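You operate a simulated robot arm through the tools that you are given. There is no shell and no other tool. Be economical: measure what you need, move in short steps, check, and stop when the job is done.

You run a simulated two-armed robot. Do the job below in one go: nothing can be reset, and whatever is moved stays where it is left.

Task
Take the beige oval cap and put it on the top of the white bench. Press the orange pick button three times. Put the yellow dot panel on the deck of the kit trolley away on the top of the test stand. Any order will do. Set down upright: beige oval cap.
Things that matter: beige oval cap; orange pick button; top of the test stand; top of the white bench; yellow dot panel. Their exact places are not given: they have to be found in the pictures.

It is judged by the outcome, as a careful person would: the job done as asked, and still so three seconds after it is handed in. It fails if anything else is knocked over, pushed out of place, dropped, spilled or broken. A push-on lid holds only when it is set on centred and level and pressed home; a screw cap is set on level and turned clockwise until tight.

Robot
Two 7-joint arms with two-finger parallel grippers on one trunk, on a base that drives. Base frame: it is fixed to the floor where the robot stands at the start and does not move with it; the origin is under the middle of the robot, x ahead of it, y to its left, z up. Units: m, rad, N and s.
The left shoulder is at the start at [0.05, 0.177, 1.104], the right one opposite. With the tool pointing down near the work surface each hand reaches from about 0.22 to 0.7 m from the robot's upright axis, wherever it stands, measured 20 degrees to its own side. Places, roughly: beige oval cap (4x4x5 cm) [0.6, 0.1, 0.8]; orange pick button [0.5, -0.1, 0.8]; top of the test stand [0.5, 7.7, 0.9]; top of the white bench [0.6, 1.2, 0.8]; yellow dot panel [-1, -1, 0.75]. Payload 3.43 kg a hand.
The TCP of each hand is the grasp point between the finger pads, 0.034 m short of the fingertips. In the tool frame z runs along the fingers and y along their closing line. Largest opening 0.128 m; finger width 0.024, thickness 0.012; the body of the gripper, 0.048 by 0.13 m, starts 0.096 m behind the TCP.
Orientation is that of the tool frame in the base frame, as [roll, pitch, yaw] about the fixed x, y, z axes, in that order (R = Rz(yaw) Ry(pitch) Rx(roll)). With the fingers straight down and closing along the base's y, the tool's x points along the base's -x, its y along +y and its z along -z.

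Tools
- The arms move only by the tool servo_tool. It takes "left_deltas", "right_deltas" or both (then of equal length, played together; a hand with none holds still); each is a list of rows, each a list of 7 numbers: the shift along the tool's x, y, z in m, then the turn, a rotation vector about the tool's x, y, z in rad, then the closure, from 0 (fully open) to 1 (shut). In form: [[tx, ty, tz, rx, ry, rz, grip], ...]. A call has 1 to 8 rows; each row is the pose to reach, as a shift and turn from the pose commanded when the call began, along the tool's axes at that moment. Each row takes 0.2 s and may step no farther than 0.05 m and 0.15 rad from the row before; otherwise, or with a gripper value out of range, the whole call is refused. A pose out of reach is approached as far as the arm can. The call stops where the force on the tool passes 40 N (or 10 N more than at its start, if that is more) or the arm is blocked; 0.2 s more then pass. The fingers move at their own pace (about 0.108 m/s each) and stop on an object; they squeeze with about 20 N. The grip force told is the motor's: it shows also when the fingers shut on nothing. Time passes only in rows, and 0.2 s behind the last, so rows that repeat a pose let the fingers close. It gives the time, the measured TCP pose, the force on the tool (base axes), the opening and the grip force at its end, in the units of the frame above (readings bear some noise), with the torque about the TCP (base axes, N m) and any sound that the robot's microphone picked up.
- Cameras (640 x 400 px; columns grow to the right, rows downward): "scene" is now at [0.1596, 0.011, 1.2743]; the picture's right is [0.13, -0.99, 0.00], its down [-0.52, -0.07, -0.85] and it looks along [0.85, 0.11, -0.52] (base axes); focal length 214 px, centre (320, 200). "left" rides on the left gripper at [0.076, 0.011, -0.16] in its tool frame; the picture's right is [-0.15, 0.99, 0.00], its down [-0.88, -0.13, -0.46] and it looks along [-0.45, -0.07, 0.89] (tool axes); focal length 234 px, centre (320, 200). "right" rides on the right gripper at [0.076, -0.011, -0.16] in its tool frame; the picture's right is [0.15, 0.99, 0.00], its down [-0.88, 0.13, -0.46] and it looks along [-0.45, 0.07, 0.89] (tool axes); focal length 234 px, centre (320, 200).
- capture(camera): a new picture of that camera. No time passes.
- lift_body(by): slides the trunk up (or, below 0, down) by that many m; the arms and the scene camera ride with it, the base frame stays. It gives what a move gives, with no picture.
- base_move(legs): drives the robot by 1 to 6 legs, each [ahead, turn to the left] in m and rad, along the robot's own axes; the way and the turn of a leg run together, so that a leg with both is an arc; at most 1.5 m and 3.142 rad a leg. The arms and the cameras ride along, it lands a little off, and it stops where it bumps. It gives what a move gives.
- pan_tilt(pan, tilt): turns the head with the scene camera to pan (to the left, within 1.396 rad either way) and tilt (down, from -0.506 to 1.204), counted from straight ahead of the robot. It gives what a move gives.
- point_at(camera, pixels): for up to 12 pixels [column, row] of the newest picture of that camera ("zoom" is the newest enlarged one), the place [x, y, z] in the base frame of the surface seen there, good to about 0.003 m. No time passes.
- zoom(camera, box): a new picture of the part [left, top, right, bottom] of that camera's present view, enlarged. No time passes.
- sign_off(): hands the job in; it is judged then, once.

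Work in short steps. Measure before you move; look again where a grasp or a placing could have gone wrong, and mend it. You have 110 turns and 108 pictures in all, those below and enlarged ones among them. Open the grippers and draw the arms clear of the work before you hand the job in, unless the task says otherwise; then end with one line.

The tools are called after ">>>" by a JSON object that holds its "fn" and its "kwargs". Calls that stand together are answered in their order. servo_tool: Moves the arms, as the interface text tells. Its arguments: {"type":"object","properties":{"left_deltas":{"type":"array","items":{"type":"array","items":{"type":"number"}}},"right_deltas":{"type":"array","items":{"type":"array","items":{"type":"number"}}}},"required":[]} The other tools are called the same way: lift_body (by) slides the trunk up or down; base_move (legs) drives the base; pan_tilt (pan, tilt) turns the head that bears the scene camera; capture (camera) takes a picture; point_at (camera, pixels) gives the place of the surface under pixels of a picture; zoom (camera, box) takes an enlarged picture of a part of a camera's view; sign_off () hands the job in.

At the start:

```text
clock: 0.0
left_eef_pos: [0.4253, 0.1186, 1.1262]
left_tcp_rot: [3.141, 0.003, -3.138]
left_force: [0.6, 0.1, -0.2]
left_wrist_torque: [0.02, 0.01, 0.04]
left_grip_width: 0.1281
left_grasp_force: 0.1
right_eef_pos: [0.3955, -0.2728, 1.0784]
right_tcp_rot: [-3.141, 0.001, -3.137]
right_force: [0.0, -1.2, 0.1]
right_wrist_torque: [0.01, 0.0, 0.0]
right_grip_width: 0.1281
right_grasp_force: 0.1
trunk travel left (down, up): [-0.275, 0.126]
robot x, y, heading: [0.0006, 0.0007, 0.004]
head pan, tilt: [0.127, 0.548]
```

scene: 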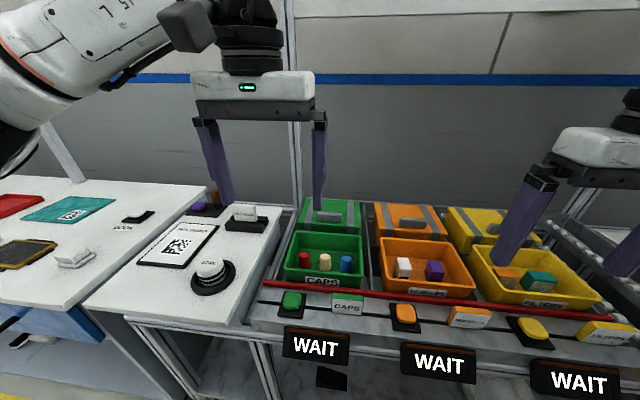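
right: 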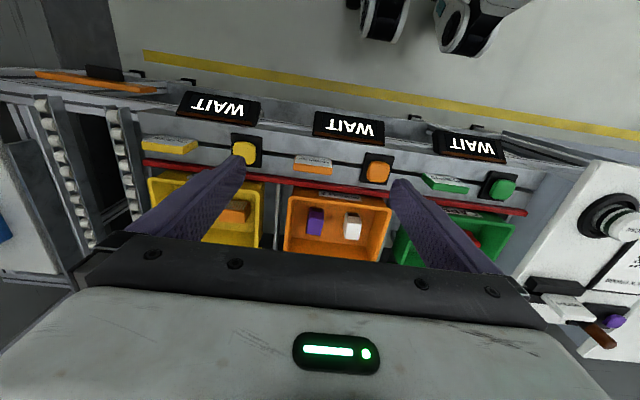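
left: 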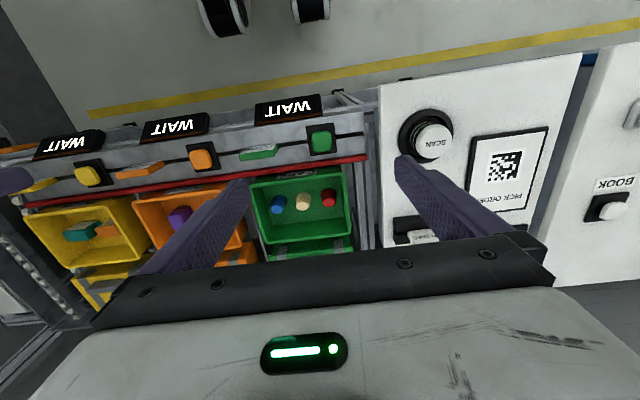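

The beige cap is in the green bin near (325,262), and the orange button is near (405,313) in the scene view. I'll enlarge that area and measure both.

>>> {"fn": "zoom", "kwargs": {"camera": "scene", "box": [260, 190, 460, 340]}}

>>> {"fn": "point_at", "kwargs": {"camera": "scene", "pixels": [[325, 256], [325, 265], [304, 258], [345, 258], [405, 310], [404, 318], [290, 300], [320, 275], [363, 262], [288, 262], [80, 250], [320, 288]]}}

>>> {"fn": "zoom", "kwargs": {"camera": "left", "box": [230, 100, 390, 260]}}

```text
2.67 times, centred on (360, 265) of scene
```

zoom: 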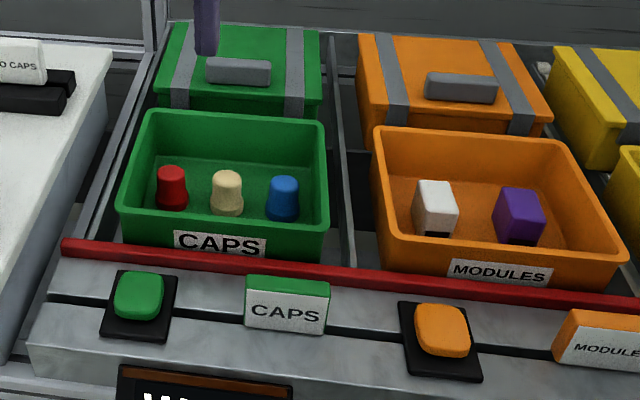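

```text
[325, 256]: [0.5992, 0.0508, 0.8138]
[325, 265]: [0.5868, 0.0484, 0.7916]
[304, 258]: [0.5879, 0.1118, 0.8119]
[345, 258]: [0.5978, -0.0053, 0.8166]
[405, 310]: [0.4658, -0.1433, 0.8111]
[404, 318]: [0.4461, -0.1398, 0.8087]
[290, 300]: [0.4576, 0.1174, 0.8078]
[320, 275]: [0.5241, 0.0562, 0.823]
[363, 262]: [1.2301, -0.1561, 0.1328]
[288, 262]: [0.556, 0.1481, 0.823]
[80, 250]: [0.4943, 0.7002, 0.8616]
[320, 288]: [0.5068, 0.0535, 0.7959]
```

```text
2.50 times, centred on (310, 180) of left
```

zoom: 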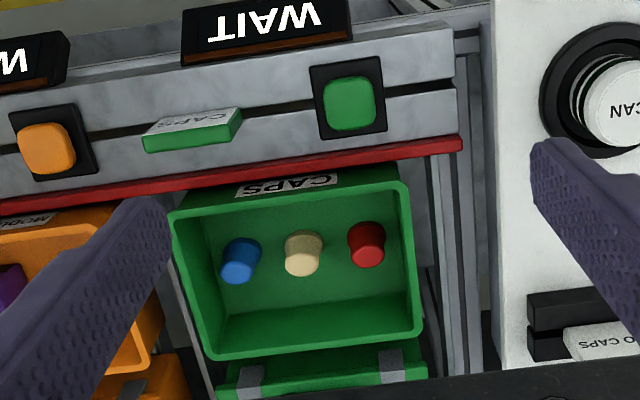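

The beige cap is at about (0.593,0.050), with its top near 0.82. I'll enlarge the orange button in the right camera to find its centre.

>>> {"fn": "zoom", "kwargs": {"camera": "right", "box": [340, 140, 420, 200]}}

>>> {"fn": "point_at", "kwargs": {"camera": "zoom", "pixels": [[300, 230], [240, 200], [360, 200], [300, 170], [300, 285], [200, 130]]}}

```text
6.67 times, centred on (380, 170) of right
```

zoom: 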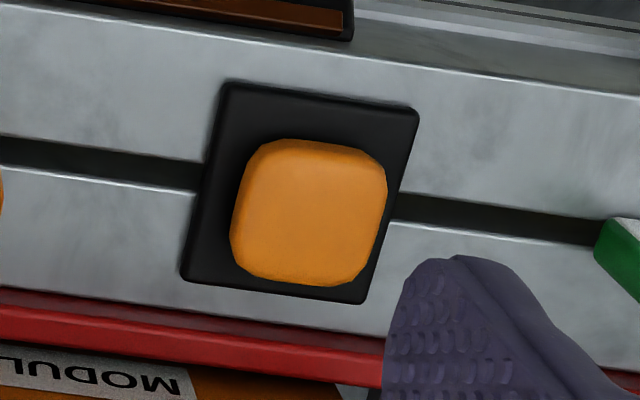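

```text
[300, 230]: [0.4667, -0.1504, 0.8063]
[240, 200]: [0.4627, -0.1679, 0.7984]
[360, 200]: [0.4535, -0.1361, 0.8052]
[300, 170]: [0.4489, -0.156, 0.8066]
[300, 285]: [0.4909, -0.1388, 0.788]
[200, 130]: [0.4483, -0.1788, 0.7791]
```

The button centre is about (0.460,-0.147), with its top near 0.808. I'll close the right gripper and move to about 2 cm above it.

>>> {"fn": "servo_tool", "kwargs": {"right_deltas": [[-0.02, 0.042, 0, 0, 0, 0, 1], [-0.043, 0.084, 0, 0, 0, 0, 1], [-0.0645, 0.126, 0, 0, 0, 0, 1], [-0.0645, 0.126, 0.05, 0, 0, 0, 1], [-0.0645, 0.126, 0.1, 0, 0, 0, 1], [-0.0645, 0.126, 0.15, 0, 0, 0, 1], [-0.0645, 0.126, 0.195, 0, 0, 0, 1], [-0.0645, 0.126, 0.21, 0, 0, 0, 1]]}}

>>> {"fn": "zoom", "kwargs": {"camera": "right", "box": [220, 100, 420, 225]}}

>>> {"fn": "capture", "kwargs": {"camera": "scene"}}

```text
clock: 1.8
left_eef_pos: [0.4237, 0.1179, 1.1259]
left_tcp_rot: [-3.141, 0.002, -3.138]
left_force: [0.0, 0.5, -0.8]
left_wrist_torque: [-0.01, 0.0, 0.02]
left_grip_width: 0.128
left_grasp_force: 0.1
right_eef_pos: [0.4549, -0.157, 0.8705]
right_tcp_rot: [3.141, 0.002, -3.138]
right_force: [0.2, -0.1, -0.1]
right_wrist_torque: [0.01, -0.04, 0.0]
right_grip_width: 0.0
right_grasp_force: 20.3
right hand out of reach, approached as far as the arm can: row 3, 7, 8
trunk travel left (down, up): [-0.275, 0.126]
robot x, y, heading: [-0.0009, -0.0007, 0.0]
head pan, tilt: [0.127, 0.548]
```

```text
3.20 times, centred on (320, 162) of right
```

zoom: 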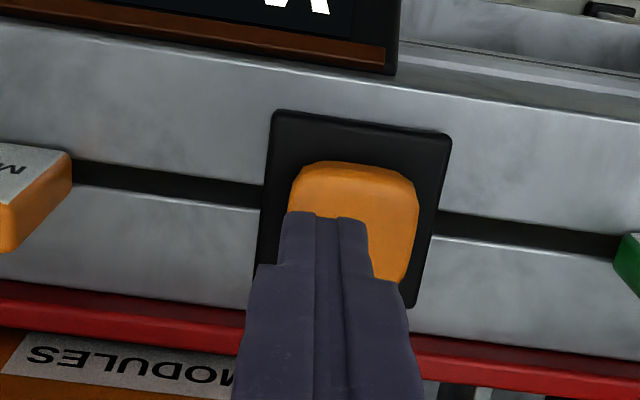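

```text
100 pictures are left
```

scene: 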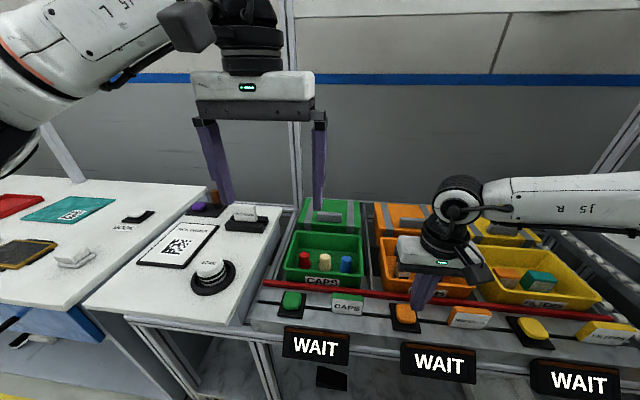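

The fingers sit about 1 cm right of the button's middle, at y -0.157. I'll nudge across and see whether the hand settles.

>>> {"fn": "servo_tool", "kwargs": {"right_deltas": [[0, 0.005, 0, 0, 0, 0, 1], [0, 0.005, 0.0, 0, 0, 0, 1]]}}

```text
clock: 2.4
left_eef_pos: [0.424, 0.1189, 1.1266]
left_tcp_rot: [3.141, 0.001, -3.138]
left_force: [0.5, -0.5, -0.3]
left_wrist_torque: [0.01, 0.01, -0.02]
left_grip_width: 0.1282
left_grasp_force: 0.0
right_eef_pos: [0.4526, -0.1547, 0.8719]
right_tcp_rot: [3.137, 0.0, -3.138]
right_force: [-0.2, -0.2, -0.6]
right_wrist_torque: [0.01, 0.02, 0.02]
right_grip_width: 0.0
right_grasp_force: 19.9
right hand out of reach, approached as far as the arm can: row 1, 2
trunk travel left (down, up): [-0.275, 0.126]
robot x, y, heading: [0.0004, -0.0008, -0.001]
head pan, tilt: [0.127, 0.548]
```

The hand settled at y -0.155, still over the button, whose span is -0.167 to -0.127. I'll press straight down in small steps.

>>> {"fn": "servo_tool", "kwargs": {"right_deltas": [[0, 0, 0.015, 0, 0, 0, 1], [0, 0, 0.025, 0, 0, 0, 1], [0, 0, 0.03, 0, 0, 0, 1]]}}

>>> {"fn": "zoom", "kwargs": {"camera": "right", "box": [220, 100, 420, 225]}}

```text
clock: 3.2
left_eef_pos: [0.4238, 0.1188, 1.1264]
left_tcp_rot: [-3.141, 0.001, -3.138]
left_force: [0.1, 0.6, -0.7]
left_wrist_torque: [0.01, -0.02, -0.01]
left_grip_width: 0.1281
left_grasp_force: 0.2
right_eef_pos: [0.4458, -0.1605, 0.8473]
right_tcp_rot: [3.14, 0.002, -3.139]
right_force: [0.1, -0.6, -0.2]
right_wrist_torque: [-0.01, 0.02, -0.02]
right_grip_width: 0.0
right_grasp_force: 20.3
right hand out of reach, approached as far as the arm can: row 1, 2, 3
trunk travel left (down, up): [-0.275, 0.126]
robot x, y, heading: [-0.0011, 0.0007, -0.001]
head pan, tilt: [0.127, 0.548]
```

```text
3.20 times, centred on (320, 162) of right
```

zoom: 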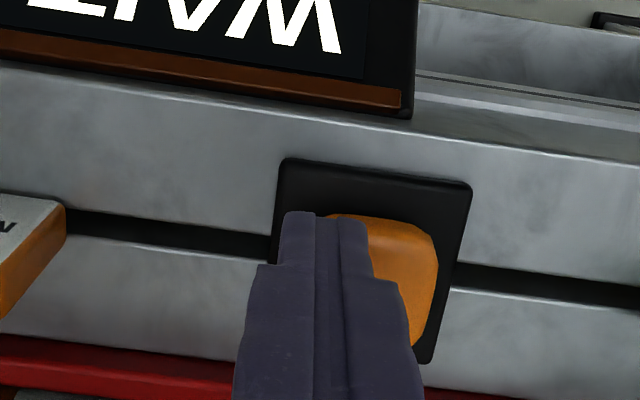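

The hand is drawn back and to the right as it goes down, so it's at a reach limit. I'll raise it, lower the trunk and try again.

>>> {"fn": "servo_tool", "kwargs": {"right_deltas": [[0, 0, -0.04, 0, 0, 0, 1], [-0.007, 0.006, -0.08, 0, 0, 0, 1], [-0.014, 0.013, -0.12, 0, 0, 0, 1]]}}

>>> {"fn": "lift_body", "kwargs": {"by": -0.1}}

>>> {"fn": "servo_tool", "kwargs": {"right_deltas": [[0, 0, 0, 0, 0, 0, 1]]}}

```text
clock: 4.0
left_eef_pos: [0.4241, 0.1181, 1.1261]
left_tcp_rot: [3.141, 0.003, -3.136]
left_force: [-0.1, 0.9, 0.5]
left_wrist_torque: [0.01, 0.02, 0.01]
left_grip_width: 0.1281
left_grasp_force: 0.1
right_eef_pos: [0.459, -0.1477, 0.9626]
right_tcp_rot: [3.141, -0.001, -3.137]
right_force: [-0.1, 0.7, -0.2]
right_wrist_torque: [0.0, 0.0, 0.03]
right_grip_width: 0.0
right_grasp_force: 20.1
trunk travel left (down, up): [-0.275, 0.126]
robot x, y, heading: [-0.0001, -0.0003, -0.001]
head pan, tilt: [0.127, 0.548]
```

```text
clock: 5.3
left_eef_pos: [0.4242, 0.1185, 1.0265]
left_tcp_rot: [3.142, 0.002, -3.139]
left_force: [-0.3, 0.5, -0.1]
left_wrist_torque: [-0.01, -0.01, -0.03]
left_grip_width: 0.1282
left_grasp_force: 0.0
right_eef_pos: [0.4589, -0.1479, 0.8633]
right_tcp_rot: [-3.141, 0.001, -3.14]
right_force: [0.0, -0.7, -0.4]
right_wrist_torque: [0.0, 0.01, 0.04]
right_grip_width: 0.0
right_grasp_force: 19.8
trunk travel left (down, up): [-0.175, 0.226]
robot x, y, heading: [-0.0037, 0.0013, 0.002]
head pan, tilt: [0.127, 0.548]
```

```text
clock: 5.7
left_eef_pos: [0.4247, 0.1182, 1.0256]
left_tcp_rot: [3.141, 0.003, -3.139]
left_force: [-0.2, 0.3, -0.1]
left_wrist_torque: [0.02, 0.0, 0.02]
left_grip_width: 0.1279
left_grasp_force: 0.1
right_eef_pos: [0.4582, -0.1468, 0.8627]
right_tcp_rot: [-3.141, -0.001, -3.139]
right_force: [-0.6, -0.2, -0.6]
right_wrist_torque: [0.01, 0.0, -0.04]
right_grip_width: 0.0
right_grasp_force: 19.9
trunk travel left (down, up): [-0.175, 0.226]
robot x, y, heading: [0.0016, -0.001, 0.001]
head pan, tilt: [0.127, 0.548]
```

The hand is now centred over the button, with the tips near 0.829. I'll press gently with small steps.

>>> {"fn": "servo_tool", "kwargs": {"right_deltas": [[0, 0, 0.015, 0, 0, 0, 1], [0, 0, 0.02, 0, 0, 0, 1], [0, 0, 0.024, 0, 0, 0, 1], [0, 0, 0.027, 0, 0, 0, 1]]}}

>>> {"fn": "zoom", "kwargs": {"camera": "right", "box": [220, 100, 420, 225]}}

```text
clock: 6.7
left_eef_pos: [0.4252, 0.1182, 1.028]
left_tcp_rot: [3.14, 0.002, -3.14]
left_force: [-0.3, -0.5, 0.5]
left_wrist_torque: [-0.02, 0.02, 0.01]
left_grip_width: 0.1276
left_grasp_force: 0.0
right_eef_pos: [0.4587, -0.1474, 0.8373]
right_tcp_rot: [3.141, 0.001, -3.138]
right_force: [1.1, 0.2, 2.6]
right_wrist_torque: [0.0, -0.04, 0.02]
right_grip_width: 0.0001
right_grasp_force: 19.8
trunk travel left (down, up): [-0.175, 0.226]
robot x, y, heading: [0.0039, -0.0009, -0.0]
head pan, tilt: [0.127, 0.548]
heard: click
```

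```text
3.20 times, centred on (320, 162) of right
```

zoom: 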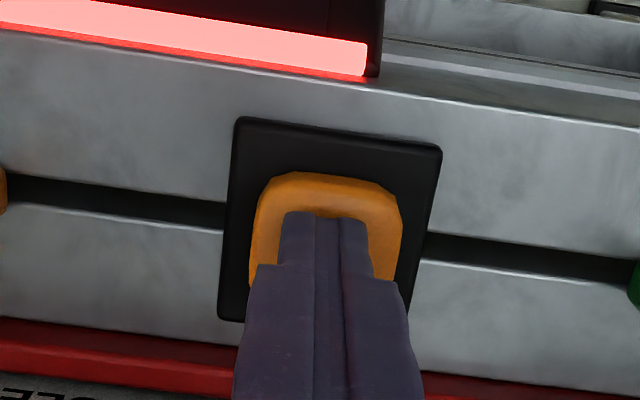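

A click was heard and the display bar lit red. I'll lift the hand off and look at the display.

>>> {"fn": "servo_tool", "kwargs": {"right_deltas": [[0, 0, -0.025, 0, 0, 0, 1], [0, 0, -0.03, 0, 0, 0, 1]]}}

>>> {"fn": "capture", "kwargs": {"camera": "scene"}}

```text
clock: 7.3
left_eef_pos: [0.4254, 0.119, 1.026]
left_tcp_rot: [3.141, 0.001, -3.138]
left_force: [0.5, -0.2, -0.4]
left_wrist_torque: [0.01, 0.0, -0.02]
left_grip_width: 0.1279
left_grasp_force: 0.0
right_eef_pos: [0.4602, -0.1466, 0.865]
right_tcp_rot: [3.141, 0.001, -3.136]
right_force: [0.1, -0.9, -0.1]
right_wrist_torque: [0.01, -0.01, 0.0]
right_grip_width: 0.0002
right_grasp_force: 20.3
trunk travel left (down, up): [-0.175, 0.226]
robot x, y, heading: [-0.0006, -0.0003, 0.0]
head pan, tilt: [0.127, 0.548]
```

```text
97 pictures are left
```

scene: 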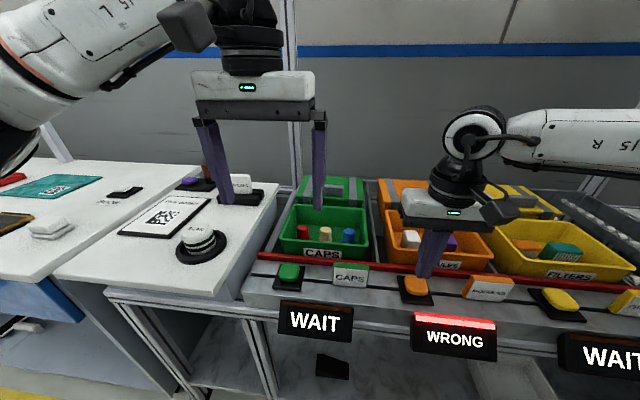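

The press registered with a click, and the display reads WRONG, probably because no order has been scanned. The task only asks for three presses, so I'll do the second one.

>>> {"fn": "servo_tool", "kwargs": {"right_deltas": [[0, 0, 0.015, 0, 0, 0, 1], [0, 0, 0.022, 0, 0, 0, 1], [0, 0, 0.027, 0, 0, 0, 1], [0, 0, 0.03, 0, 0, 0, 1], [0, 0, 0.015, 0, 0, 0, 1], [0, 0, 0, 0, 0, 0, 1]]}}

>>> {"fn": "capture", "kwargs": {"camera": "scene"}}

```text
clock: 8.7
left_eef_pos: [0.4251, 0.1184, 1.0263]
left_tcp_rot: [-3.142, 0.003, -3.139]
left_force: [-0.6, 0.3, -0.2]
left_wrist_torque: [0.01, -0.02, 0.01]
left_grip_width: 0.1278
left_grasp_force: 0.0
right_eef_pos: [0.4575, -0.1475, 0.868]
right_tcp_rot: [-3.141, 0.0, -3.136]
right_force: [0.2, 1.1, -0.2]
right_wrist_torque: [0.0, 0.01, 0.02]
right_grip_width: 0.0
right_grasp_force: 20.6
trunk travel left (down, up): [-0.175, 0.226]
robot x, y, heading: [0.001, 0.0013, 0.002]
head pan, tilt: [0.127, 0.548]
```

```text
96 pictures are left
```

scene: 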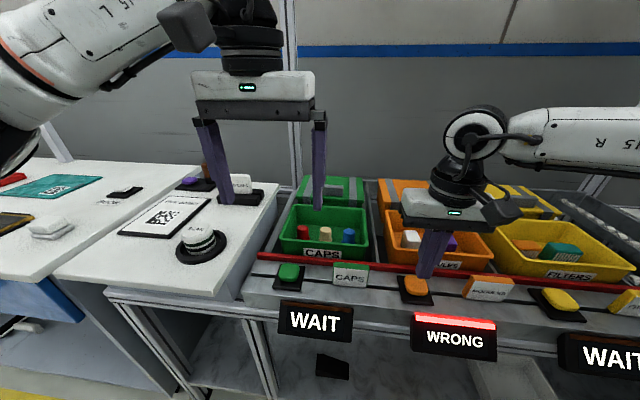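

No click was heard; the quick stroke lagged and fell short. I'll press again, 3 mm deeper and with a hold at the bottom.

>>> {"fn": "servo_tool", "kwargs": {"right_deltas": [[0, 0, 0.015, 0, 0, 0, 1], [0, 0, 0.024, 0, 0, 0, 1], [0, 0, 0.029, 0, 0, 0, 1], [0, 0, 0.033, 0, 0, 0, 1]]}}

>>> {"fn": "servo_tool", "kwargs": {"right_deltas": [[0, 0, -0.025, 0, 0, 0, 1], [0, 0, -0.033, 0, 0, 0, 1]]}}

```text
clock: 9.7
left_eef_pos: [0.4232, 0.1183, 1.0263]
left_tcp_rot: [-3.141, 0.0, -3.138]
left_force: [0.0, 0.2, -0.1]
left_wrist_torque: [-0.01, -0.02, 0.0]
left_grip_width: 0.128
left_grasp_force: 0.0
right_eef_pos: [0.4597, -0.1471, 0.8351]
right_tcp_rot: [3.139, 0.004, -3.139]
right_force: [2.7, -0.2, 8.2]
right_wrist_torque: [-0.03, -0.14, -0.04]
right_grip_width: 0.0
right_grasp_force: 19.8
trunk travel left (down, up): [-0.175, 0.226]
robot x, y, heading: [-0.0035, 0.0031, -0.001]
head pan, tilt: [0.127, 0.548]
heard: click
```

```text
clock: 10.3
left_eef_pos: [0.4238, 0.1182, 1.0273]
left_tcp_rot: [-3.141, 0.003, -3.138]
left_force: [-0.3, -0.2, -0.7]
left_wrist_torque: [0.0, 0.0, -0.01]
left_grip_width: 0.128
left_grasp_force: 0.1
right_eef_pos: [0.4598, -0.1465, 0.8666]
right_tcp_rot: [3.141, -0.003, -3.136]
right_force: [-0.1, 0.8, 0.3]
right_wrist_torque: [0.02, -0.01, 0.02]
right_grip_width: 0.0001
right_grasp_force: 19.7
trunk travel left (down, up): [-0.175, 0.226]
robot x, y, heading: [-0.0037, -0.0013, -0.002]
head pan, tilt: [0.127, 0.548]
```

That's the second click, and the button is released. I'll make the third press the same way.

>>> {"fn": "servo_tool", "kwargs": {"right_deltas": [[0, 0, 0.015, 0, 0, 0, 1], [0, 0, 0.024, 0, 0, 0, 1], [0, 0, 0.029, 0, 0, 0, 1], [0, 0, 0.033, 0, 0, 0, 1]]}}

>>> {"fn": "servo_tool", "kwargs": {"right_deltas": [[0, 0, -0.025, 0, 0, 0, 1], [0, 0, -0.06, 0, 0, 0, 1], [0, 0, -0.1, 0, 0, 0, 1], [0, 0, -0.14, 0, 0, 0, 1]]}}

>>> {"fn": "capture", "kwargs": {"camera": "scene"}}

```text
clock: 11.3
left_eef_pos: [0.4249, 0.1185, 1.026]
left_tcp_rot: [3.142, 0.002, -3.137]
left_force: [0.4, 0.0, 0.6]
left_wrist_torque: [0.02, -0.01, -0.01]
left_grip_width: 0.1282
left_grasp_force: 0.0
right_eef_pos: [0.4595, -0.1465, 0.8351]
right_tcp_rot: [3.14, 0.003, -3.138]
right_force: [-1.9, -0.6, 5.8]
right_wrist_torque: [-0.03, 0.03, 0.0]
right_grip_width: 0.0
right_grasp_force: 19.8
trunk travel left (down, up): [-0.175, 0.226]
robot x, y, heading: [-0.0004, 0.0033, 0.002]
head pan, tilt: [0.127, 0.548]
heard: click
```

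```text
clock: 12.3
left_eef_pos: [0.4247, 0.1186, 1.0271]
left_tcp_rot: [3.141, 0.0, -3.138]
left_force: [0.5, -0.7, 0.0]
left_wrist_torque: [0.0, -0.03, -0.02]
left_grip_width: 0.128
left_grasp_force: 0.1
right_eef_pos: [0.4566, -0.1591, 0.9722]
right_tcp_rot: [3.137, 0.002, -3.138]
right_force: [0.5, -0.2, -0.2]
right_wrist_torque: [0.04, 0.0, 0.0]
right_grip_width: 0.0002
right_grasp_force: 20.3
right hand out of reach, approached as far as the arm can: row 4
trunk travel left (down, up): [-0.175, 0.226]
robot x, y, heading: [0.0033, -0.0012, 0.001]
head pan, tilt: [0.127, 0.548]
```

```text
95 pictures are left
```

scene: 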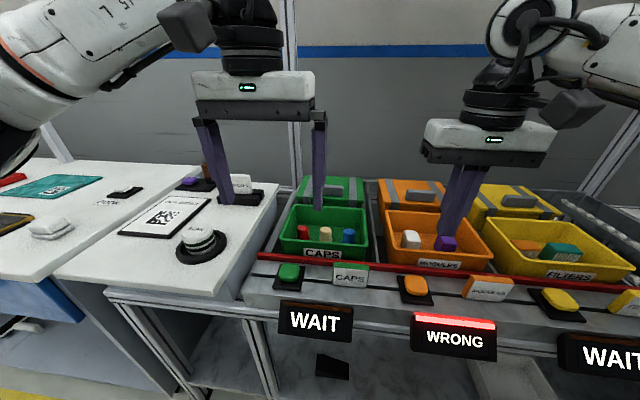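

Three clicks are done. I'll move the right hand back out of the way and look at the cap from the left hand.

>>> {"fn": "servo_tool", "kwargs": {"right_deltas": [[0.03, -0.03, 0, 0, 0, 0, 1], [0.06, -0.06, 0, 0, 0, 0, 1], [0.09, -0.09, -0.02, 0, 0, 0, 1], [0.1, -0.11, -0.05, 0, 0, 0, 1]]}}

>>> {"fn": "zoom", "kwargs": {"camera": "left", "box": [230, 120, 390, 260]}}

>>> {"fn": "zoom", "kwargs": {"camera": "scene", "box": [270, 190, 380, 270]}}

```text
clock: 13.3
left_eef_pos: [0.4239, 0.1181, 1.0263]
left_tcp_rot: [3.141, 0.001, -3.137]
left_force: [0.0, 0.1, 0.6]
left_wrist_torque: [-0.01, 0.02, 0.0]
left_grip_width: 0.128
left_grasp_force: 0.0
right_eef_pos: [0.3607, -0.2695, 1.0219]
right_tcp_rot: [3.14, 0.0, -3.136]
right_force: [0.8, 0.8, 0.1]
right_wrist_torque: [0.02, 0.02, -0.04]
right_grip_width: 0.0001
right_grasp_force: 19.4
trunk travel left (down, up): [-0.175, 0.226]
robot x, y, heading: [-0.0002, 0.0016, -0.002]
head pan, tilt: [0.127, 0.548]
```

```text
2.86 times, centred on (310, 190) of left
```

zoom: 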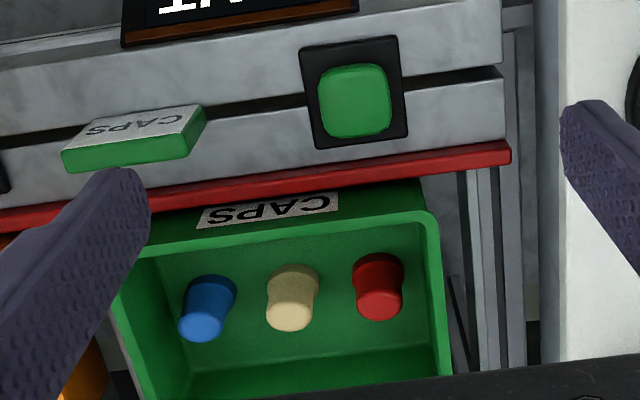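

```text
5.00 times, centred on (325, 230) of scene
```

zoom: 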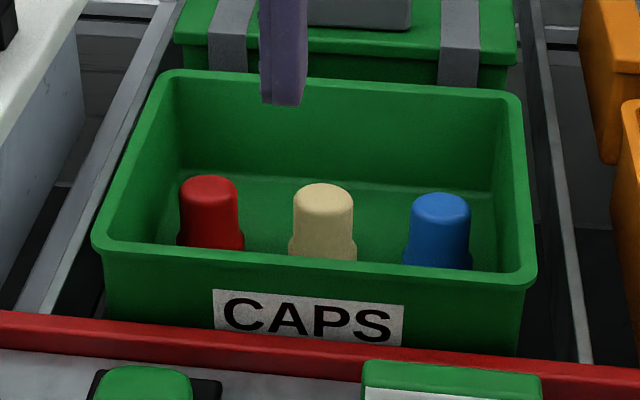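

The newest enlarged view shows the three caps with the beige in the middle. I'll measure the cap, its neighbours and the bin rims.

>>> {"fn": "point_at", "kwargs": {"camera": "zoom", "pixels": [[322, 192], [298, 200], [350, 200], [322, 225], [322, 255], [210, 185], [440, 202], [320, 257], [320, 85], [225, 170], [105, 240], [525, 275]]}}

>>> {"fn": "pan_tilt", "kwargs": {"pan": 1.2, "tilt": 0.5}}

>>> {"fn": "capture", "kwargs": {"camera": "scene"}}

```text
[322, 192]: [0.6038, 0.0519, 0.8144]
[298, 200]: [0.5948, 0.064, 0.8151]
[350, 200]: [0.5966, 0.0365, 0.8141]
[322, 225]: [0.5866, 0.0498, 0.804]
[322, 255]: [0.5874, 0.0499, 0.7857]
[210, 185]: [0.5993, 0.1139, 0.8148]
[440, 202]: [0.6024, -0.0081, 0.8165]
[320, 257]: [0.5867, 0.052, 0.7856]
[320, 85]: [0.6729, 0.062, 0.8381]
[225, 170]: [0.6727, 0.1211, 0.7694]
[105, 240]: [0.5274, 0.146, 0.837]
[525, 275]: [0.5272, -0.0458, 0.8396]
```

```text
clock: 14.7
left_eef_pos: [0.4252, 0.1177, 1.0251]
left_tcp_rot: [3.141, 0.001, -3.139]
left_force: [-0.5, -0.8, 0.4]
left_wrist_torque: [0.03, 0.02, -0.02]
left_grip_width: 0.1279
left_grasp_force: 0.0
right_eef_pos: [0.361, -0.2685, 1.0214]
right_tcp_rot: [3.141, -0.001, -3.137]
right_force: [0.3, 0.0, 0.2]
right_wrist_torque: [-0.01, 0.02, 0.03]
right_grip_width: 0.0002
right_grasp_force: 20.4
trunk travel left (down, up): [-0.175, 0.226]
robot x, y, heading: [0.0006, -0.0022, 0.004]
head pan, tilt: [1.201, 0.499]
```

```text
92 pictures are left
```

scene: 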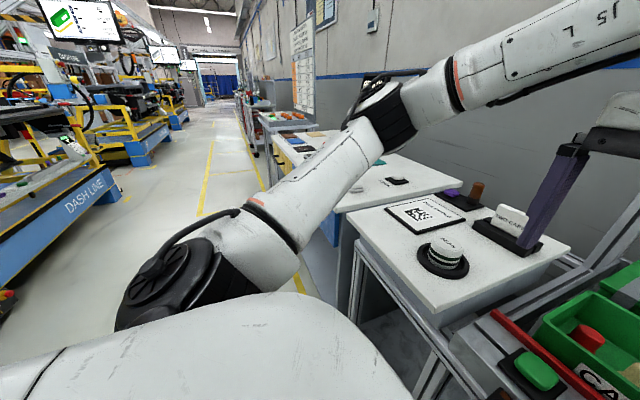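

The cap centre is at (0.601,0.051) with its top at 0.8145. The neighbours leave little room along y, so I'll turn the hand 90° to close along x and move above the cap.

>>> {"fn": "servo_tool", "kwargs": {"left_deltas": [[-0.022, -0.008, 0, 0, 0, 0.145, 0.3], [-0.044, -0.016, 0, 0, 0, 0.29, 0.4], [-0.066, -0.024, 0, 0, 0, 0.435, 0.42], [-0.088, -0.032, 0, 0, 0, 0.58, 0.42], [-0.11, -0.04, 0, 0, 0, 0.725, 0.42], [-0.132, -0.048, 0, 0, 0, 0.87, 0.42], [-0.154, -0.057, 0, 0, 0, 1.015, 0.42], [-0.176, -0.067, 0, 0, 0, 1.16, 0.42]]}}

>>> {"fn": "servo_tool", "kwargs": {"left_deltas": [[0, 0, 0, 0, 0, 0.14, 0.42], [0, 0, 0, 0, 0, 0.28, 0.42], [0, 0, 0, 0, 0, 0.41, 0.42], [0, 0, 0.03, 0, 0, 0.41, 0.42]]}}

>>> {"fn": "capture", "kwargs": {"camera": "left"}}

```text
clock: 16.4
left_eef_pos: [0.443, 0.0368, 0.9844]
left_tcp_rot: [3.136, 0.009, 1.995]
left_force: [0.2, -0.1, -0.2]
left_wrist_torque: [-0.01, -0.04, 0.01]
left_grip_width: 0.0743
left_grasp_force: 0.0
left hand out of reach, approached as far as the arm can: row 5, 6, 7, 8
right_eef_pos: [0.361, -0.2693, 1.0224]
right_tcp_rot: [3.142, 0.0, -3.139]
right_force: [0.1, 0.2, 0.0]
right_wrist_torque: [0.0, -0.01, 0.02]
right_grip_width: 0.0001
right_grasp_force: 20.1
trunk travel left (down, up): [-0.175, 0.226]
robot x, y, heading: [0.0023, -0.0034, -0.004]
head pan, tilt: [1.201, 0.499]
```

```text
clock: 17.4
left_eef_pos: [0.3418, 0.0186, 0.9374]
left_tcp_rot: [3.138, 0.002, 1.58]
left_force: [-0.1, 0.3, 0.3]
left_wrist_torque: [0.0, 0.0, -0.01]
left_grip_width: 0.0741
left_grasp_force: 0.1
left hand out of reach, approached as far as the arm can: row 1, 2, 3, 4
right_eef_pos: [0.361, -0.2692, 1.0218]
right_tcp_rot: [-3.141, 0.0, -3.137]
right_force: [-0.2, -0.5, 0.3]
right_wrist_torque: [0.01, 0.0, 0.02]
right_grip_width: 0.0002
right_grasp_force: 20.1
trunk travel left (down, up): [-0.175, 0.226]
robot x, y, heading: [-0.0032, -0.0031, 0.0]
head pan, tilt: [1.201, 0.499]
```

```text
91 pictures are left
```

left: 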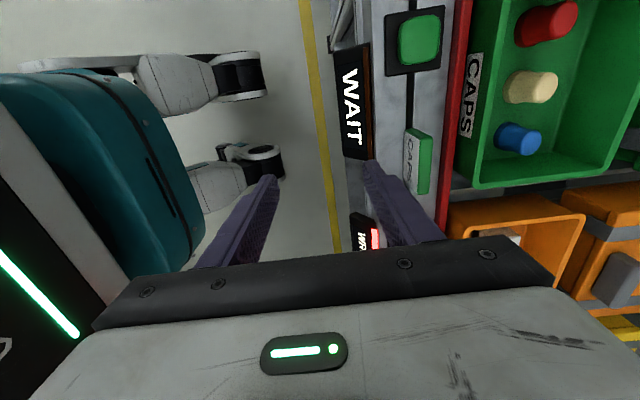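

That turn direction runs into a wrist limit, as the hand was dragged back to x 0.34. I'll unwind it and turn the other way instead.

>>> {"fn": "servo_tool", "kwargs": {"left_deltas": [[0, 0, -0.02, 0, 0, -0.145, 0.42], [0.01, 0.01, -0.05, 0, 0, -0.29, 0.42], [0.02, 0.02, -0.06, 0, 0, -0.435, 0.42], [0.03, 0.03, -0.06, 0, 0, -0.58, 0.42], [0.04, 0.04, -0.06, 0, 0, -0.725, 0.42], [0.05, 0.06, -0.06, 0, 0, -0.87, 0.42], [0.06, 0.07, -0.06, 0, 0, -1.015, 0.42], [0.07, 0.08, -0.06, 0, 0, -1.16, 0.42]]}}

>>> {"fn": "servo_tool", "kwargs": {"left_deltas": [[0, 0, 0, 0, 0, -0.145, 0.42], [0, 0, 0, 0, 0, -0.29, 0.42], [0, 0, 0, 0, 0, -0.435, 0.42], [0, 0, 0, 0, 0, -0.58, 0.42], [0, 0, 0, 0, 0, -0.725, 0.42], [0, 0, 0, 0, 0, -0.87, 0.42], [0, 0, 0, 0, 0, -1.015, 0.42], [0, 0, 0, 0, 0, -1.16, 0.42]]}}

```text
clock: 19.2
left_eef_pos: [0.4254, 0.0855, 1.0047]
left_tcp_rot: [3.141, 0.001, 2.739]
left_force: [-1.0, 0.8, -0.6]
left_wrist_torque: [0.01, 0.02, -0.02]
left_grip_width: 0.0744
left_grasp_force: 0.0
right_eef_pos: [0.3609, -0.269, 1.0222]
right_tcp_rot: [-3.141, 0.001, -3.137]
right_force: [-0.3, 0.6, 0.6]
right_wrist_torque: [-0.03, -0.02, -0.05]
right_grip_width: 0.0001
right_grasp_force: 20.1
trunk travel left (down, up): [-0.175, 0.226]
robot x, y, heading: [-0.0036, -0.0008, 0.001]
head pan, tilt: [1.201, 0.499]
```

```text
clock: 21.1
left_eef_pos: [0.4248, 0.0858, 1.0067]
left_tcp_rot: [-3.14, 0.001, -2.384]
left_force: [-0.1, -0.4, 0.7]
left_wrist_torque: [0.02, 0.01, 0.0]
left_grip_width: 0.0741
left_grasp_force: 0.1
right_eef_pos: [0.36, -0.2703, 1.0219]
right_tcp_rot: [-3.141, 0.0, -3.138]
right_force: [0.4, 0.0, -1.2]
right_wrist_torque: [0.02, -0.02, -0.01]
right_grip_width: 0.0
right_grasp_force: 20.1
trunk travel left (down, up): [-0.175, 0.226]
robot x, y, heading: [-0.001, -0.0018, -0.003]
head pan, tilt: [1.201, 0.499]
```

The turn this way is free, with yaw now -2.38. I'll move above the cap, turning a little further.

>>> {"fn": "servo_tool", "kwargs": {"left_deltas": [[-0.021, -0.029, 0, 0, 0, -0.08, 0.42], [-0.042, -0.058, 0, 0, 0, -0.16, 0.42], [-0.062, -0.088, 0, 0, 0, -0.24, 0.42], [-0.083, -0.117, 0, 0, 0, -0.32, 0.42], [-0.104, -0.146, 0, 0, 0, -0.4, 0.42], [-0.104, -0.146, 0.04, 0, 0, -0.45, 0.42], [-0.104, -0.146, 0.06, 0, 0, -0.45, 0.42]]}}

>>> {"fn": "pan_tilt", "kwargs": {"pan": 0.127, "tilt": 0.65}}

>>> {"fn": "capture", "kwargs": {"camera": "scene"}}

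>>> {"fn": "capture", "kwargs": {"camera": "left"}}

```text
clock: 22.6
left_eef_pos: [0.5993, 0.0499, 0.9496]
left_tcp_rot: [-3.14, 0.0, -1.936]
left_force: [-0.5, 0.2, -0.4]
left_wrist_torque: [0.0, 0.01, 0.01]
left_grip_width: 0.0744
left_grasp_force: 0.1
left hand out of reach, approached as far as the arm can: row 5
right_eef_pos: [0.3602, -0.2685, 1.0221]
right_tcp_rot: [-3.14, -0.002, -3.138]
right_force: [0.3, -0.3, -0.4]
right_wrist_torque: [-0.01, -0.02, -0.01]
right_grip_width: 0.0
right_grasp_force: 19.8
trunk travel left (down, up): [-0.175, 0.226]
robot x, y, heading: [0.0001, -0.0004, -0.001]
head pan, tilt: [1.201, 0.499]
```

```text
clock: 24.0
left_eef_pos: [0.6001, 0.0487, 0.9501]
left_tcp_rot: [-3.139, 0.0, -1.937]
left_force: [-0.2, 0.7, 0.1]
left_wrist_torque: [-0.01, 0.04, 0.02]
left_grip_width: 0.0742
left_grasp_force: 0.2
right_eef_pos: [0.3608, -0.2688, 1.0217]
right_tcp_rot: [-3.141, 0.0, -3.138]
right_force: [-0.2, 0.2, 0.3]
right_wrist_torque: [0.01, -0.01, 0.01]
right_grip_width: 0.0001
right_grasp_force: 20.0
trunk travel left (down, up): [-0.175, 0.226]
robot x, y, heading: [-0.0005, 0.0034, 0.002]
head pan, tilt: [0.127, 0.649]
```

```text
90 pictures are left
```

scene: 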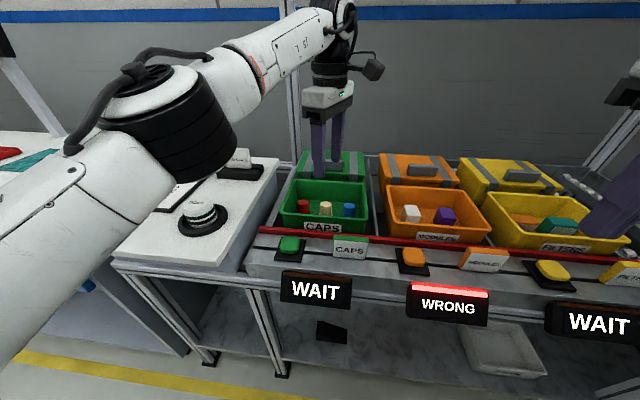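

```text
89 pictures are left
```

left: 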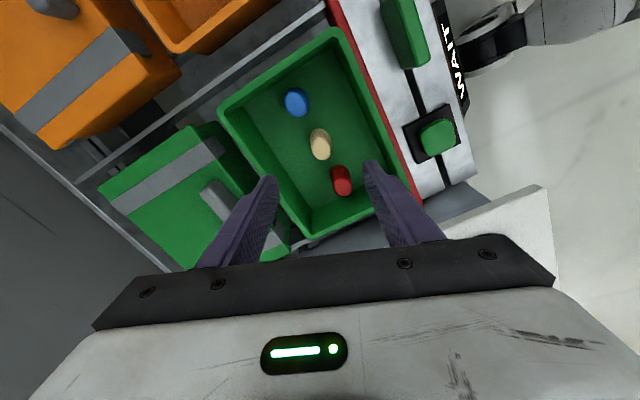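

The hand is at (0.600,0.049), z 0.95. I'll re-measure the beige cap (near (320,145)) with the left camera before going down.

>>> {"fn": "zoom", "kwargs": {"camera": "left", "box": [270, 70, 390, 220]}}

>>> {"fn": "point_at", "kwargs": {"camera": "left", "pixels": [[319, 153], [319, 137], [343, 188], [296, 105], [312, 145], [328, 145], [240, 120], [335, 40]]}}

```text
2.67 times, centred on (330, 145) of left
```

zoom: 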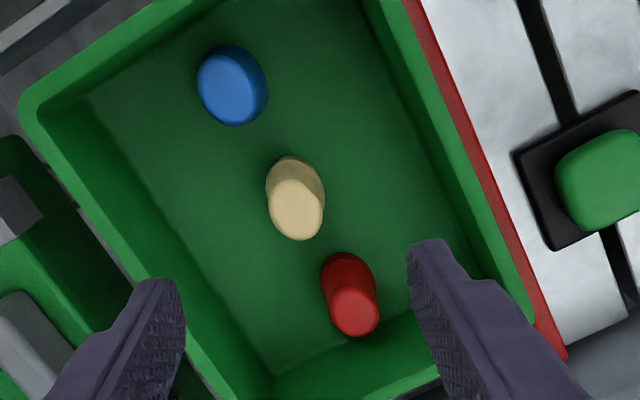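

```text
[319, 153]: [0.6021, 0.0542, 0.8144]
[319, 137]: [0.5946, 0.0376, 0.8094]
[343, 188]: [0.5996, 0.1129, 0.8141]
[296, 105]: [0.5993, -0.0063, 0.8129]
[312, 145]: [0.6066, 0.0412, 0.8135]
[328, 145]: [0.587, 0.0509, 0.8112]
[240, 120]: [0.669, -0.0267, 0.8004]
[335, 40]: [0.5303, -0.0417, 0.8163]
```

The cap top is centred at (0.600,0.050), under the hand. I'll lower to TCP z 0.818 and close.

>>> {"fn": "servo_tool", "kwargs": {"left_deltas": [[0, 0, 0.04, 0, 0, 0, 0.42], [0, 0, 0.08, 0, 0, 0, 0.42], [0, 0, 0.11, 0, 0, 0, 0.42], [0, 0, 0.132, 0, 0, 0, 0.42], [0, 0, 0.132, 0, 0, 0, 0.42]]}}

>>> {"fn": "zoom", "kwargs": {"camera": "scene", "box": [270, 150, 390, 250]}}

```text
clock: 25.2
left_eef_pos: [0.6002, 0.0476, 0.8129]
left_tcp_rot: [-3.139, 0.0, -1.937]
left_force: [0.7, -0.6, -0.6]
left_wrist_torque: [0.0, 0.0, 0.0]
left_grip_width: 0.074
left_grasp_force: 0.0
right_eef_pos: [0.3605, -0.2694, 1.0219]
right_tcp_rot: [3.141, 0.001, -3.138]
right_force: [-0.9, -0.4, -0.1]
right_wrist_torque: [0.02, 0.01, -0.02]
right_grip_width: 0.0001
right_grasp_force: 19.9
trunk travel left (down, up): [-0.175, 0.226]
robot x, y, heading: [0.0025, 0.0008, 0.002]
head pan, tilt: [0.127, 0.649]
```

```text
4.00 times, centred on (330, 200) of scene
```

zoom: 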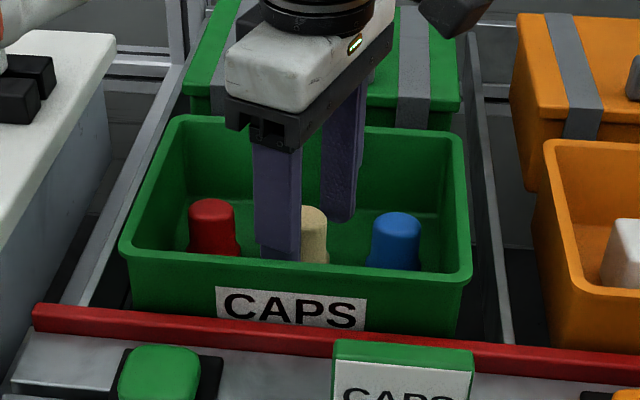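

The fingers straddle the beige cap, clear of the red and blue ones. I'll raise 4 mm, close, and lift.

>>> {"fn": "servo_tool", "kwargs": {"left_deltas": [[-0.002, 0, -0.004, 0, 0, 0, 0.42], [-0.002, 0, -0.004, 0, 0, 0, 0.7], [-0.002, 0, -0.004, 0, 0, 0, 0.9], [-0.002, 0, -0.004, 0, 0, 0, 0.9]]}}

>>> {"fn": "servo_tool", "kwargs": {"left_deltas": [[0, 0, -0.03, 0, 0, 0, 0.9], [0, 0, -0.07, 0, 0, 0, 0.9], [0, 0, -0.11, 0, 0, 0, 0.9], [0, 0, -0.15, 0, 0, 0, 0.9]]}}

>>> {"fn": "zoom", "kwargs": {"camera": "scene", "box": [250, 100, 410, 250]}}

>>> {"fn": "capture", "kwargs": {"camera": "left"}}

```text
clock: 26.2
left_eef_pos: [0.6011, 0.0492, 0.8185]
left_tcp_rot: [-3.14, -0.002, -1.936]
left_force: [0.1, 0.0, -0.6]
left_wrist_torque: [0.01, -0.01, -0.01]
left_grip_width: 0.0272
left_grasp_force: 20.2
right_eef_pos: [0.3611, -0.2697, 1.0209]
right_tcp_rot: [3.141, 0.0, -3.139]
right_force: [-0.4, 0.1, 0.9]
right_wrist_torque: [0.01, 0.01, -0.01]
right_grip_width: 0.0
right_grasp_force: 20.2
trunk travel left (down, up): [-0.175, 0.226]
robot x, y, heading: [0.0034, 0.0026, 0.0]
head pan, tilt: [0.127, 0.649]
```

```text
clock: 27.2
left_eef_pos: [0.5966, 0.0537, 0.9657]
left_tcp_rot: [-3.139, 0.001, -1.939]
left_force: [-0.7, -0.1, -0.2]
left_wrist_torque: [-0.02, -0.01, 0.0]
left_grip_width: 0.0272
left_grasp_force: 20.1
left hand out of reach, approached as far as the arm can: row 4
right_eef_pos: [0.3609, -0.2687, 1.022]
right_tcp_rot: [3.141, 0.0, -3.137]
right_force: [-0.7, 0.1, 0.3]
right_wrist_torque: [0.02, 0.02, -0.02]
right_grip_width: 0.0002
right_grasp_force: 20.0
trunk travel left (down, up): [-0.175, 0.226]
robot x, y, heading: [0.0005, 0.0008, -0.0]
head pan, tilt: [0.127, 0.649]
```

```text
2.67 times, centred on (330, 175) of scene
```

zoom: 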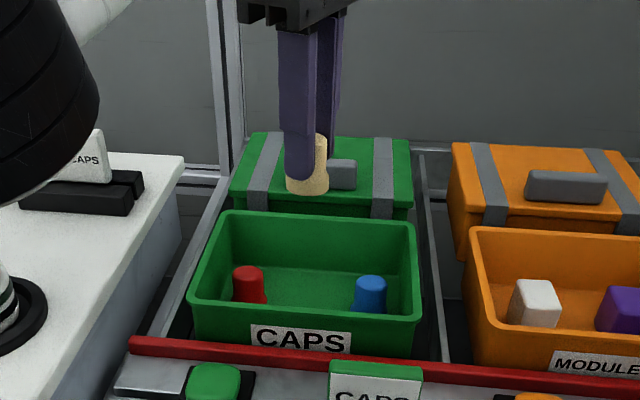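

```text
85 pictures are left
```

left: 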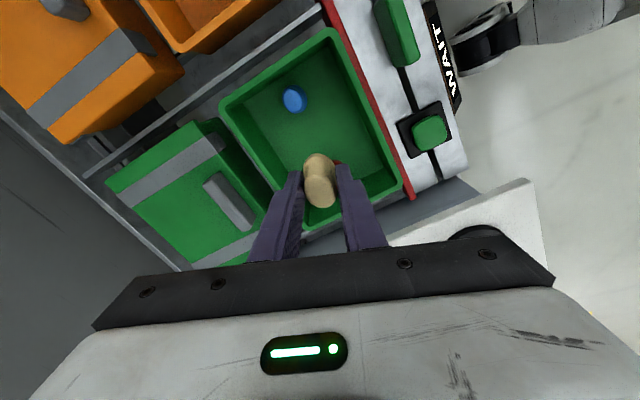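

The cap is held at 27 mm width. I'll raise the trunk and draw the left arm in, then look to the left for the white bench.

>>> {"fn": "lift_body", "kwargs": {"by": 0.15}}

>>> {"fn": "servo_tool", "kwargs": {"left_deltas": [[-0.009, 0.045, 0, 0, 0, 0, 0.9], [-0.018, 0.09, 0, 0, 0, 0, 0.9], [-0.027, 0.135, 0, 0, 0, 0, 0.9], [-0.036, 0.18, 0, 0, 0, 0, 0.9], [-0.045, 0.225, 0, 0, 0, 0, 0.9], [-0.054, 0.27, 0, 0, 0, 0, 0.9]]}}

>>> {"fn": "pan_tilt", "kwargs": {"pan": 1.1, "tilt": 0.6}}

>>> {"fn": "capture", "kwargs": {"camera": "scene"}}

```text
clock: 28.9
left_eef_pos: [0.5964, 0.0537, 1.117]
left_tcp_rot: [-3.14, 0.001, -1.936]
left_force: [0.1, -0.6, -0.1]
left_wrist_torque: [0.02, 0.01, 0.03]
left_grip_width: 0.0271
left_grasp_force: 19.7
right_eef_pos: [0.3617, -0.2703, 1.1713]
right_tcp_rot: [3.14, 0.0, -3.139]
right_force: [0.0, -0.6, -0.1]
right_wrist_torque: [0.03, 0.0, 0.0]
right_grip_width: 0.0
right_grasp_force: 20.1
trunk travel left (down, up): [-0.325, 0.076]
robot x, y, heading: [0.002, -0.0007, 0.003]
head pan, tilt: [0.127, 0.649]
```

```text
clock: 30.3
left_eef_pos: [0.3615, 0.2037, 1.1163]
left_tcp_rot: [-3.139, -0.001, -1.938]
left_force: [0.1, -0.5, -0.4]
left_wrist_torque: [0.01, 0.01, -0.01]
left_grip_width: 0.0269
left_grasp_force: 19.8
right_eef_pos: [0.36, -0.269, 1.1719]
right_tcp_rot: [-3.141, 0.0, -3.136]
right_force: [0.8, -0.3, 0.1]
right_wrist_torque: [0.01, -0.02, 0.05]
right_grip_width: 0.0
right_grasp_force: 19.7
trunk travel left (down, up): [-0.325, 0.076]
robot x, y, heading: [-0.0008, -0.0003, -0.0]
head pan, tilt: [0.127, 0.649]
```

```text
clock: 31.6
left_eef_pos: [0.3621, 0.2016, 1.1158]
left_tcp_rot: [-3.142, 0.0, -1.936]
left_force: [0.0, 0.0, -0.3]
left_wrist_torque: [-0.04, 0.0, 0.03]
left_grip_width: 0.027
left_grasp_force: 19.3
right_eef_pos: [0.3599, -0.2705, 1.1716]
right_tcp_rot: [3.14, -0.001, -3.138]
right_force: [-0.1, -0.3, 0.6]
right_wrist_torque: [-0.01, 0.02, 0.0]
right_grip_width: 0.0
right_grasp_force: 20.4
trunk travel left (down, up): [-0.325, 0.076]
robot x, y, heading: [0.0015, 0.002, -0.001]
head pan, tilt: [1.1, 0.6]
```

```text
84 pictures are left
```

scene: 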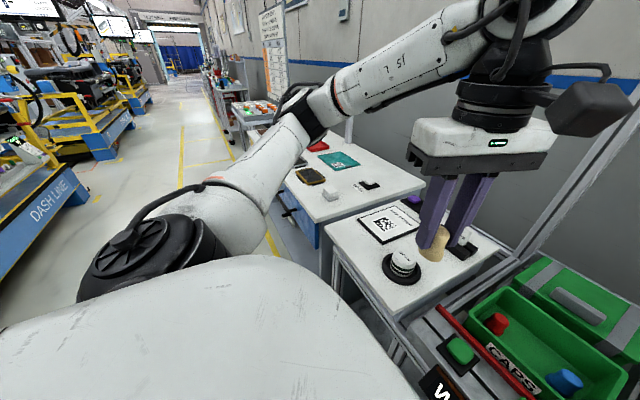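

Two white tops lie to the left: a near one with SCAN and a far one with the coloured pieces. I'll measure both to see which one lies at y≈1.2.

>>> {"fn": "zoom", "kwargs": {"camera": "scene", "box": [240, 90, 440, 215]}}

>>> {"fn": "point_at", "kwargs": {"camera": "scene", "pixels": [[310, 205], [355, 205], [400, 185], [332, 193], [312, 175], [340, 160], [370, 185], [340, 240], [318, 147], [345, 175], [318, 220], [420, 190]]}}

```text
3.20 times, centred on (340, 152) of scene
```

zoom: 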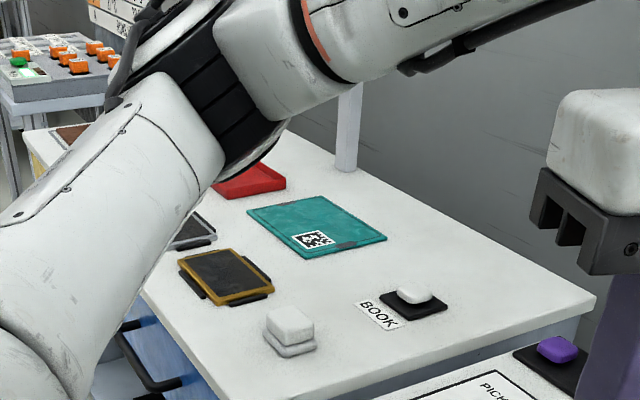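

```text
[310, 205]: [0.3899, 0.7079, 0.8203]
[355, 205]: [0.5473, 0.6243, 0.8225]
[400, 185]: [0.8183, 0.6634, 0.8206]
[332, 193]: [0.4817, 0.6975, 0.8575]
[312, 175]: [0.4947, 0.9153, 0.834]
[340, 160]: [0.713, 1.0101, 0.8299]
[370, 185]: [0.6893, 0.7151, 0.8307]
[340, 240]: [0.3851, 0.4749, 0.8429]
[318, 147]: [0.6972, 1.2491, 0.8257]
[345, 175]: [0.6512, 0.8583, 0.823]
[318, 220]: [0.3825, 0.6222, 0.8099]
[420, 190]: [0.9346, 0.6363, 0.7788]
```

The white bench is the far one, with its top at z 0.822 and spanning y from about 0.61 up. I'll turn left, drive about 0.65 m along it, and turn back to face it.

>>> {"fn": "base_move", "kwargs": {"legs": [[0, 1.57], [0.65, 0], [0, -1.57]]}}

>>> {"fn": "pan_tilt", "kwargs": {"pan": 0.3, "tilt": 0.7}}

>>> {"fn": "capture", "kwargs": {"camera": "scene"}}

```text
clock: 42.8
left_eef_pos: [0.3932, 0.8224, 1.1167]
left_tcp_rot: [-3.139, 0.002, -1.989]
left_force: [0.8, 0.2, 1.1]
left_wrist_torque: [0.02, -0.01, 0.03]
left_grip_width: 0.0271
left_grasp_force: 19.9
right_eef_pos: [0.3666, 0.3523, 1.1711]
right_tcp_rot: [-3.141, 0.001, 3.094]
right_force: [0.3, -0.6, -0.4]
right_wrist_torque: [0.02, 0.01, 0.01]
right_grip_width: 0.0
right_grasp_force: 19.2
trunk travel left (down, up): [-0.325, 0.076]
robot x, y, heading: [0.0199, 0.6389, -0.052]
head pan, tilt: [1.1, 0.6]
```

```text
clock: 43.9
left_eef_pos: [0.3937, 0.8242, 1.1184]
left_tcp_rot: [-3.139, -0.001, -1.989]
left_force: [0.3, -0.5, -0.4]
left_wrist_torque: [0.02, 0.01, -0.01]
left_grip_width: 0.0268
left_grasp_force: 20.1
right_eef_pos: [0.3662, 0.3526, 1.1717]
right_tcp_rot: [3.141, 0.0, 3.095]
right_force: [-0.1, 0.6, 0.6]
right_wrist_torque: [-0.01, 0.02, 0.04]
right_grip_width: 0.0
right_grasp_force: 20.0
trunk travel left (down, up): [-0.325, 0.076]
robot x, y, heading: [0.0252, 0.6452, -0.055]
head pan, tilt: [0.3, 0.7]
```

```text
82 pictures are left
```

scene: 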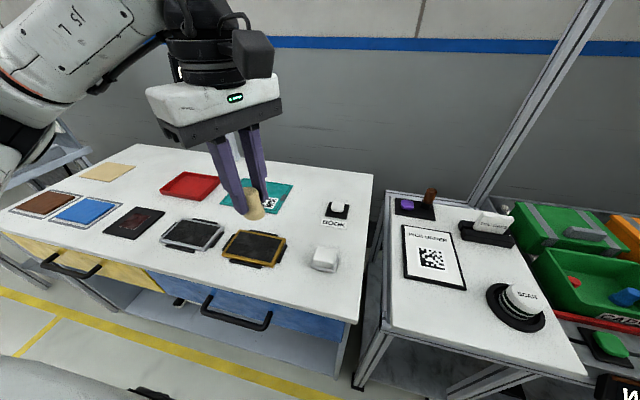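

The bench has a free spot between the frame devices and the BOOK button, near (298,228). I'll measure it and its surroundings.

>>> {"fn": "point_at", "kwargs": {"camera": "scene", "pixels": [[298, 228], [283, 238], [292, 207], [322, 215], [325, 255], [310, 198], [268, 225], [285, 275]]}}

```text
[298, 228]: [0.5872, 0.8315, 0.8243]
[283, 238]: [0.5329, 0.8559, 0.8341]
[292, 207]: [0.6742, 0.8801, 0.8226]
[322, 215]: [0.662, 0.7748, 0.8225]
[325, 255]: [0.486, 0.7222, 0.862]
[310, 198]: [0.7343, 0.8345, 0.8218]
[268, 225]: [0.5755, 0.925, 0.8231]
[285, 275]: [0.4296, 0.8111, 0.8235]
```

I'll aim for (0.605,0.820), which is clear of everything. The trunk goes down 0.15 first, then I move over the spot.

>>> {"fn": "lift_body", "kwargs": {"by": -0.15}}

>>> {"fn": "servo_tool", "kwargs": {"left_deltas": [[-0.016, -0.039, 0, 0, 0, 0, 0.9], [-0.033, -0.078, 0, 0, 0, 0, 0.9], [-0.049, -0.117, 0, 0, 0, 0, 0.9], [-0.066, -0.156, 0, 0, 0, 0, 0.9], [-0.082, -0.195, 0, 0, 0, 0, 0.9], [-0.082, -0.195, 0.03, 0, 0, 0, 0.9]]}}

>>> {"fn": "capture", "kwargs": {"camera": "left"}}

>>> {"fn": "capture", "kwargs": {"camera": "scene"}}

```text
clock: 45.6
left_eef_pos: [0.3933, 0.8237, 0.9674]
left_tcp_rot: [-3.14, 0.0, -1.99]
left_force: [0.3, 0.2, 0.4]
left_wrist_torque: [-0.02, -0.01, -0.01]
left_grip_width: 0.0266
left_grasp_force: 19.6
right_eef_pos: [0.3676, 0.3515, 1.0218]
right_tcp_rot: [3.141, 0.0, 3.095]
right_force: [-1.2, -0.4, -0.1]
right_wrist_torque: [0.0, -0.01, 0.0]
right_grip_width: 0.0002
right_grasp_force: 20.0
trunk travel left (down, up): [-0.175, 0.226]
robot x, y, heading: [0.0188, 0.6407, -0.05]
head pan, tilt: [0.3, 0.7]
```

```text
clock: 47.0
left_eef_pos: [0.6039, 0.8198, 0.9353]
left_tcp_rot: [-3.14, 0.004, -1.991]
left_force: [0.4, 0.1, -0.7]
left_wrist_torque: [0.0, 0.0, 0.02]
left_grip_width: 0.027
left_grasp_force: 19.5
right_eef_pos: [0.3682, 0.353, 1.0219]
right_tcp_rot: [-3.141, -0.001, 3.093]
right_force: [0.2, 0.4, 0.0]
right_wrist_torque: [0.0, 0.0, 0.03]
right_grip_width: 0.0001
right_grasp_force: 20.0
trunk travel left (down, up): [-0.175, 0.226]
robot x, y, heading: [0.0229, 0.6376, -0.056]
head pan, tilt: [0.3, 0.7]
```

```text
81 pictures are left
```

left: 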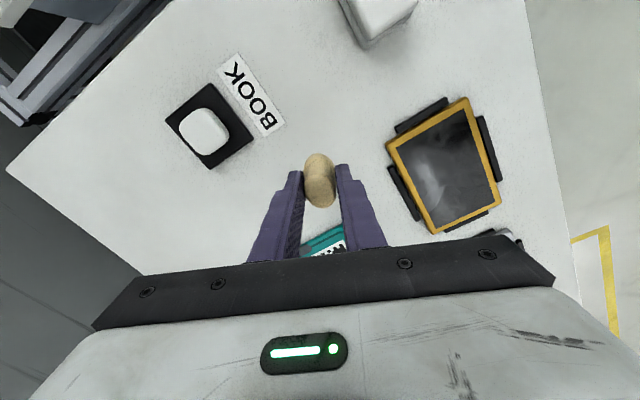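

```text
80 pictures are left
```

scene: 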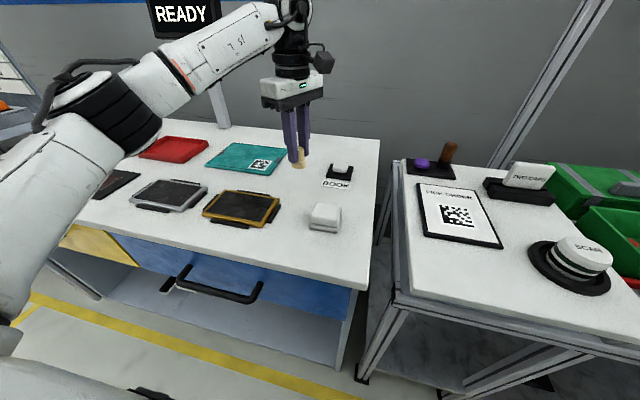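

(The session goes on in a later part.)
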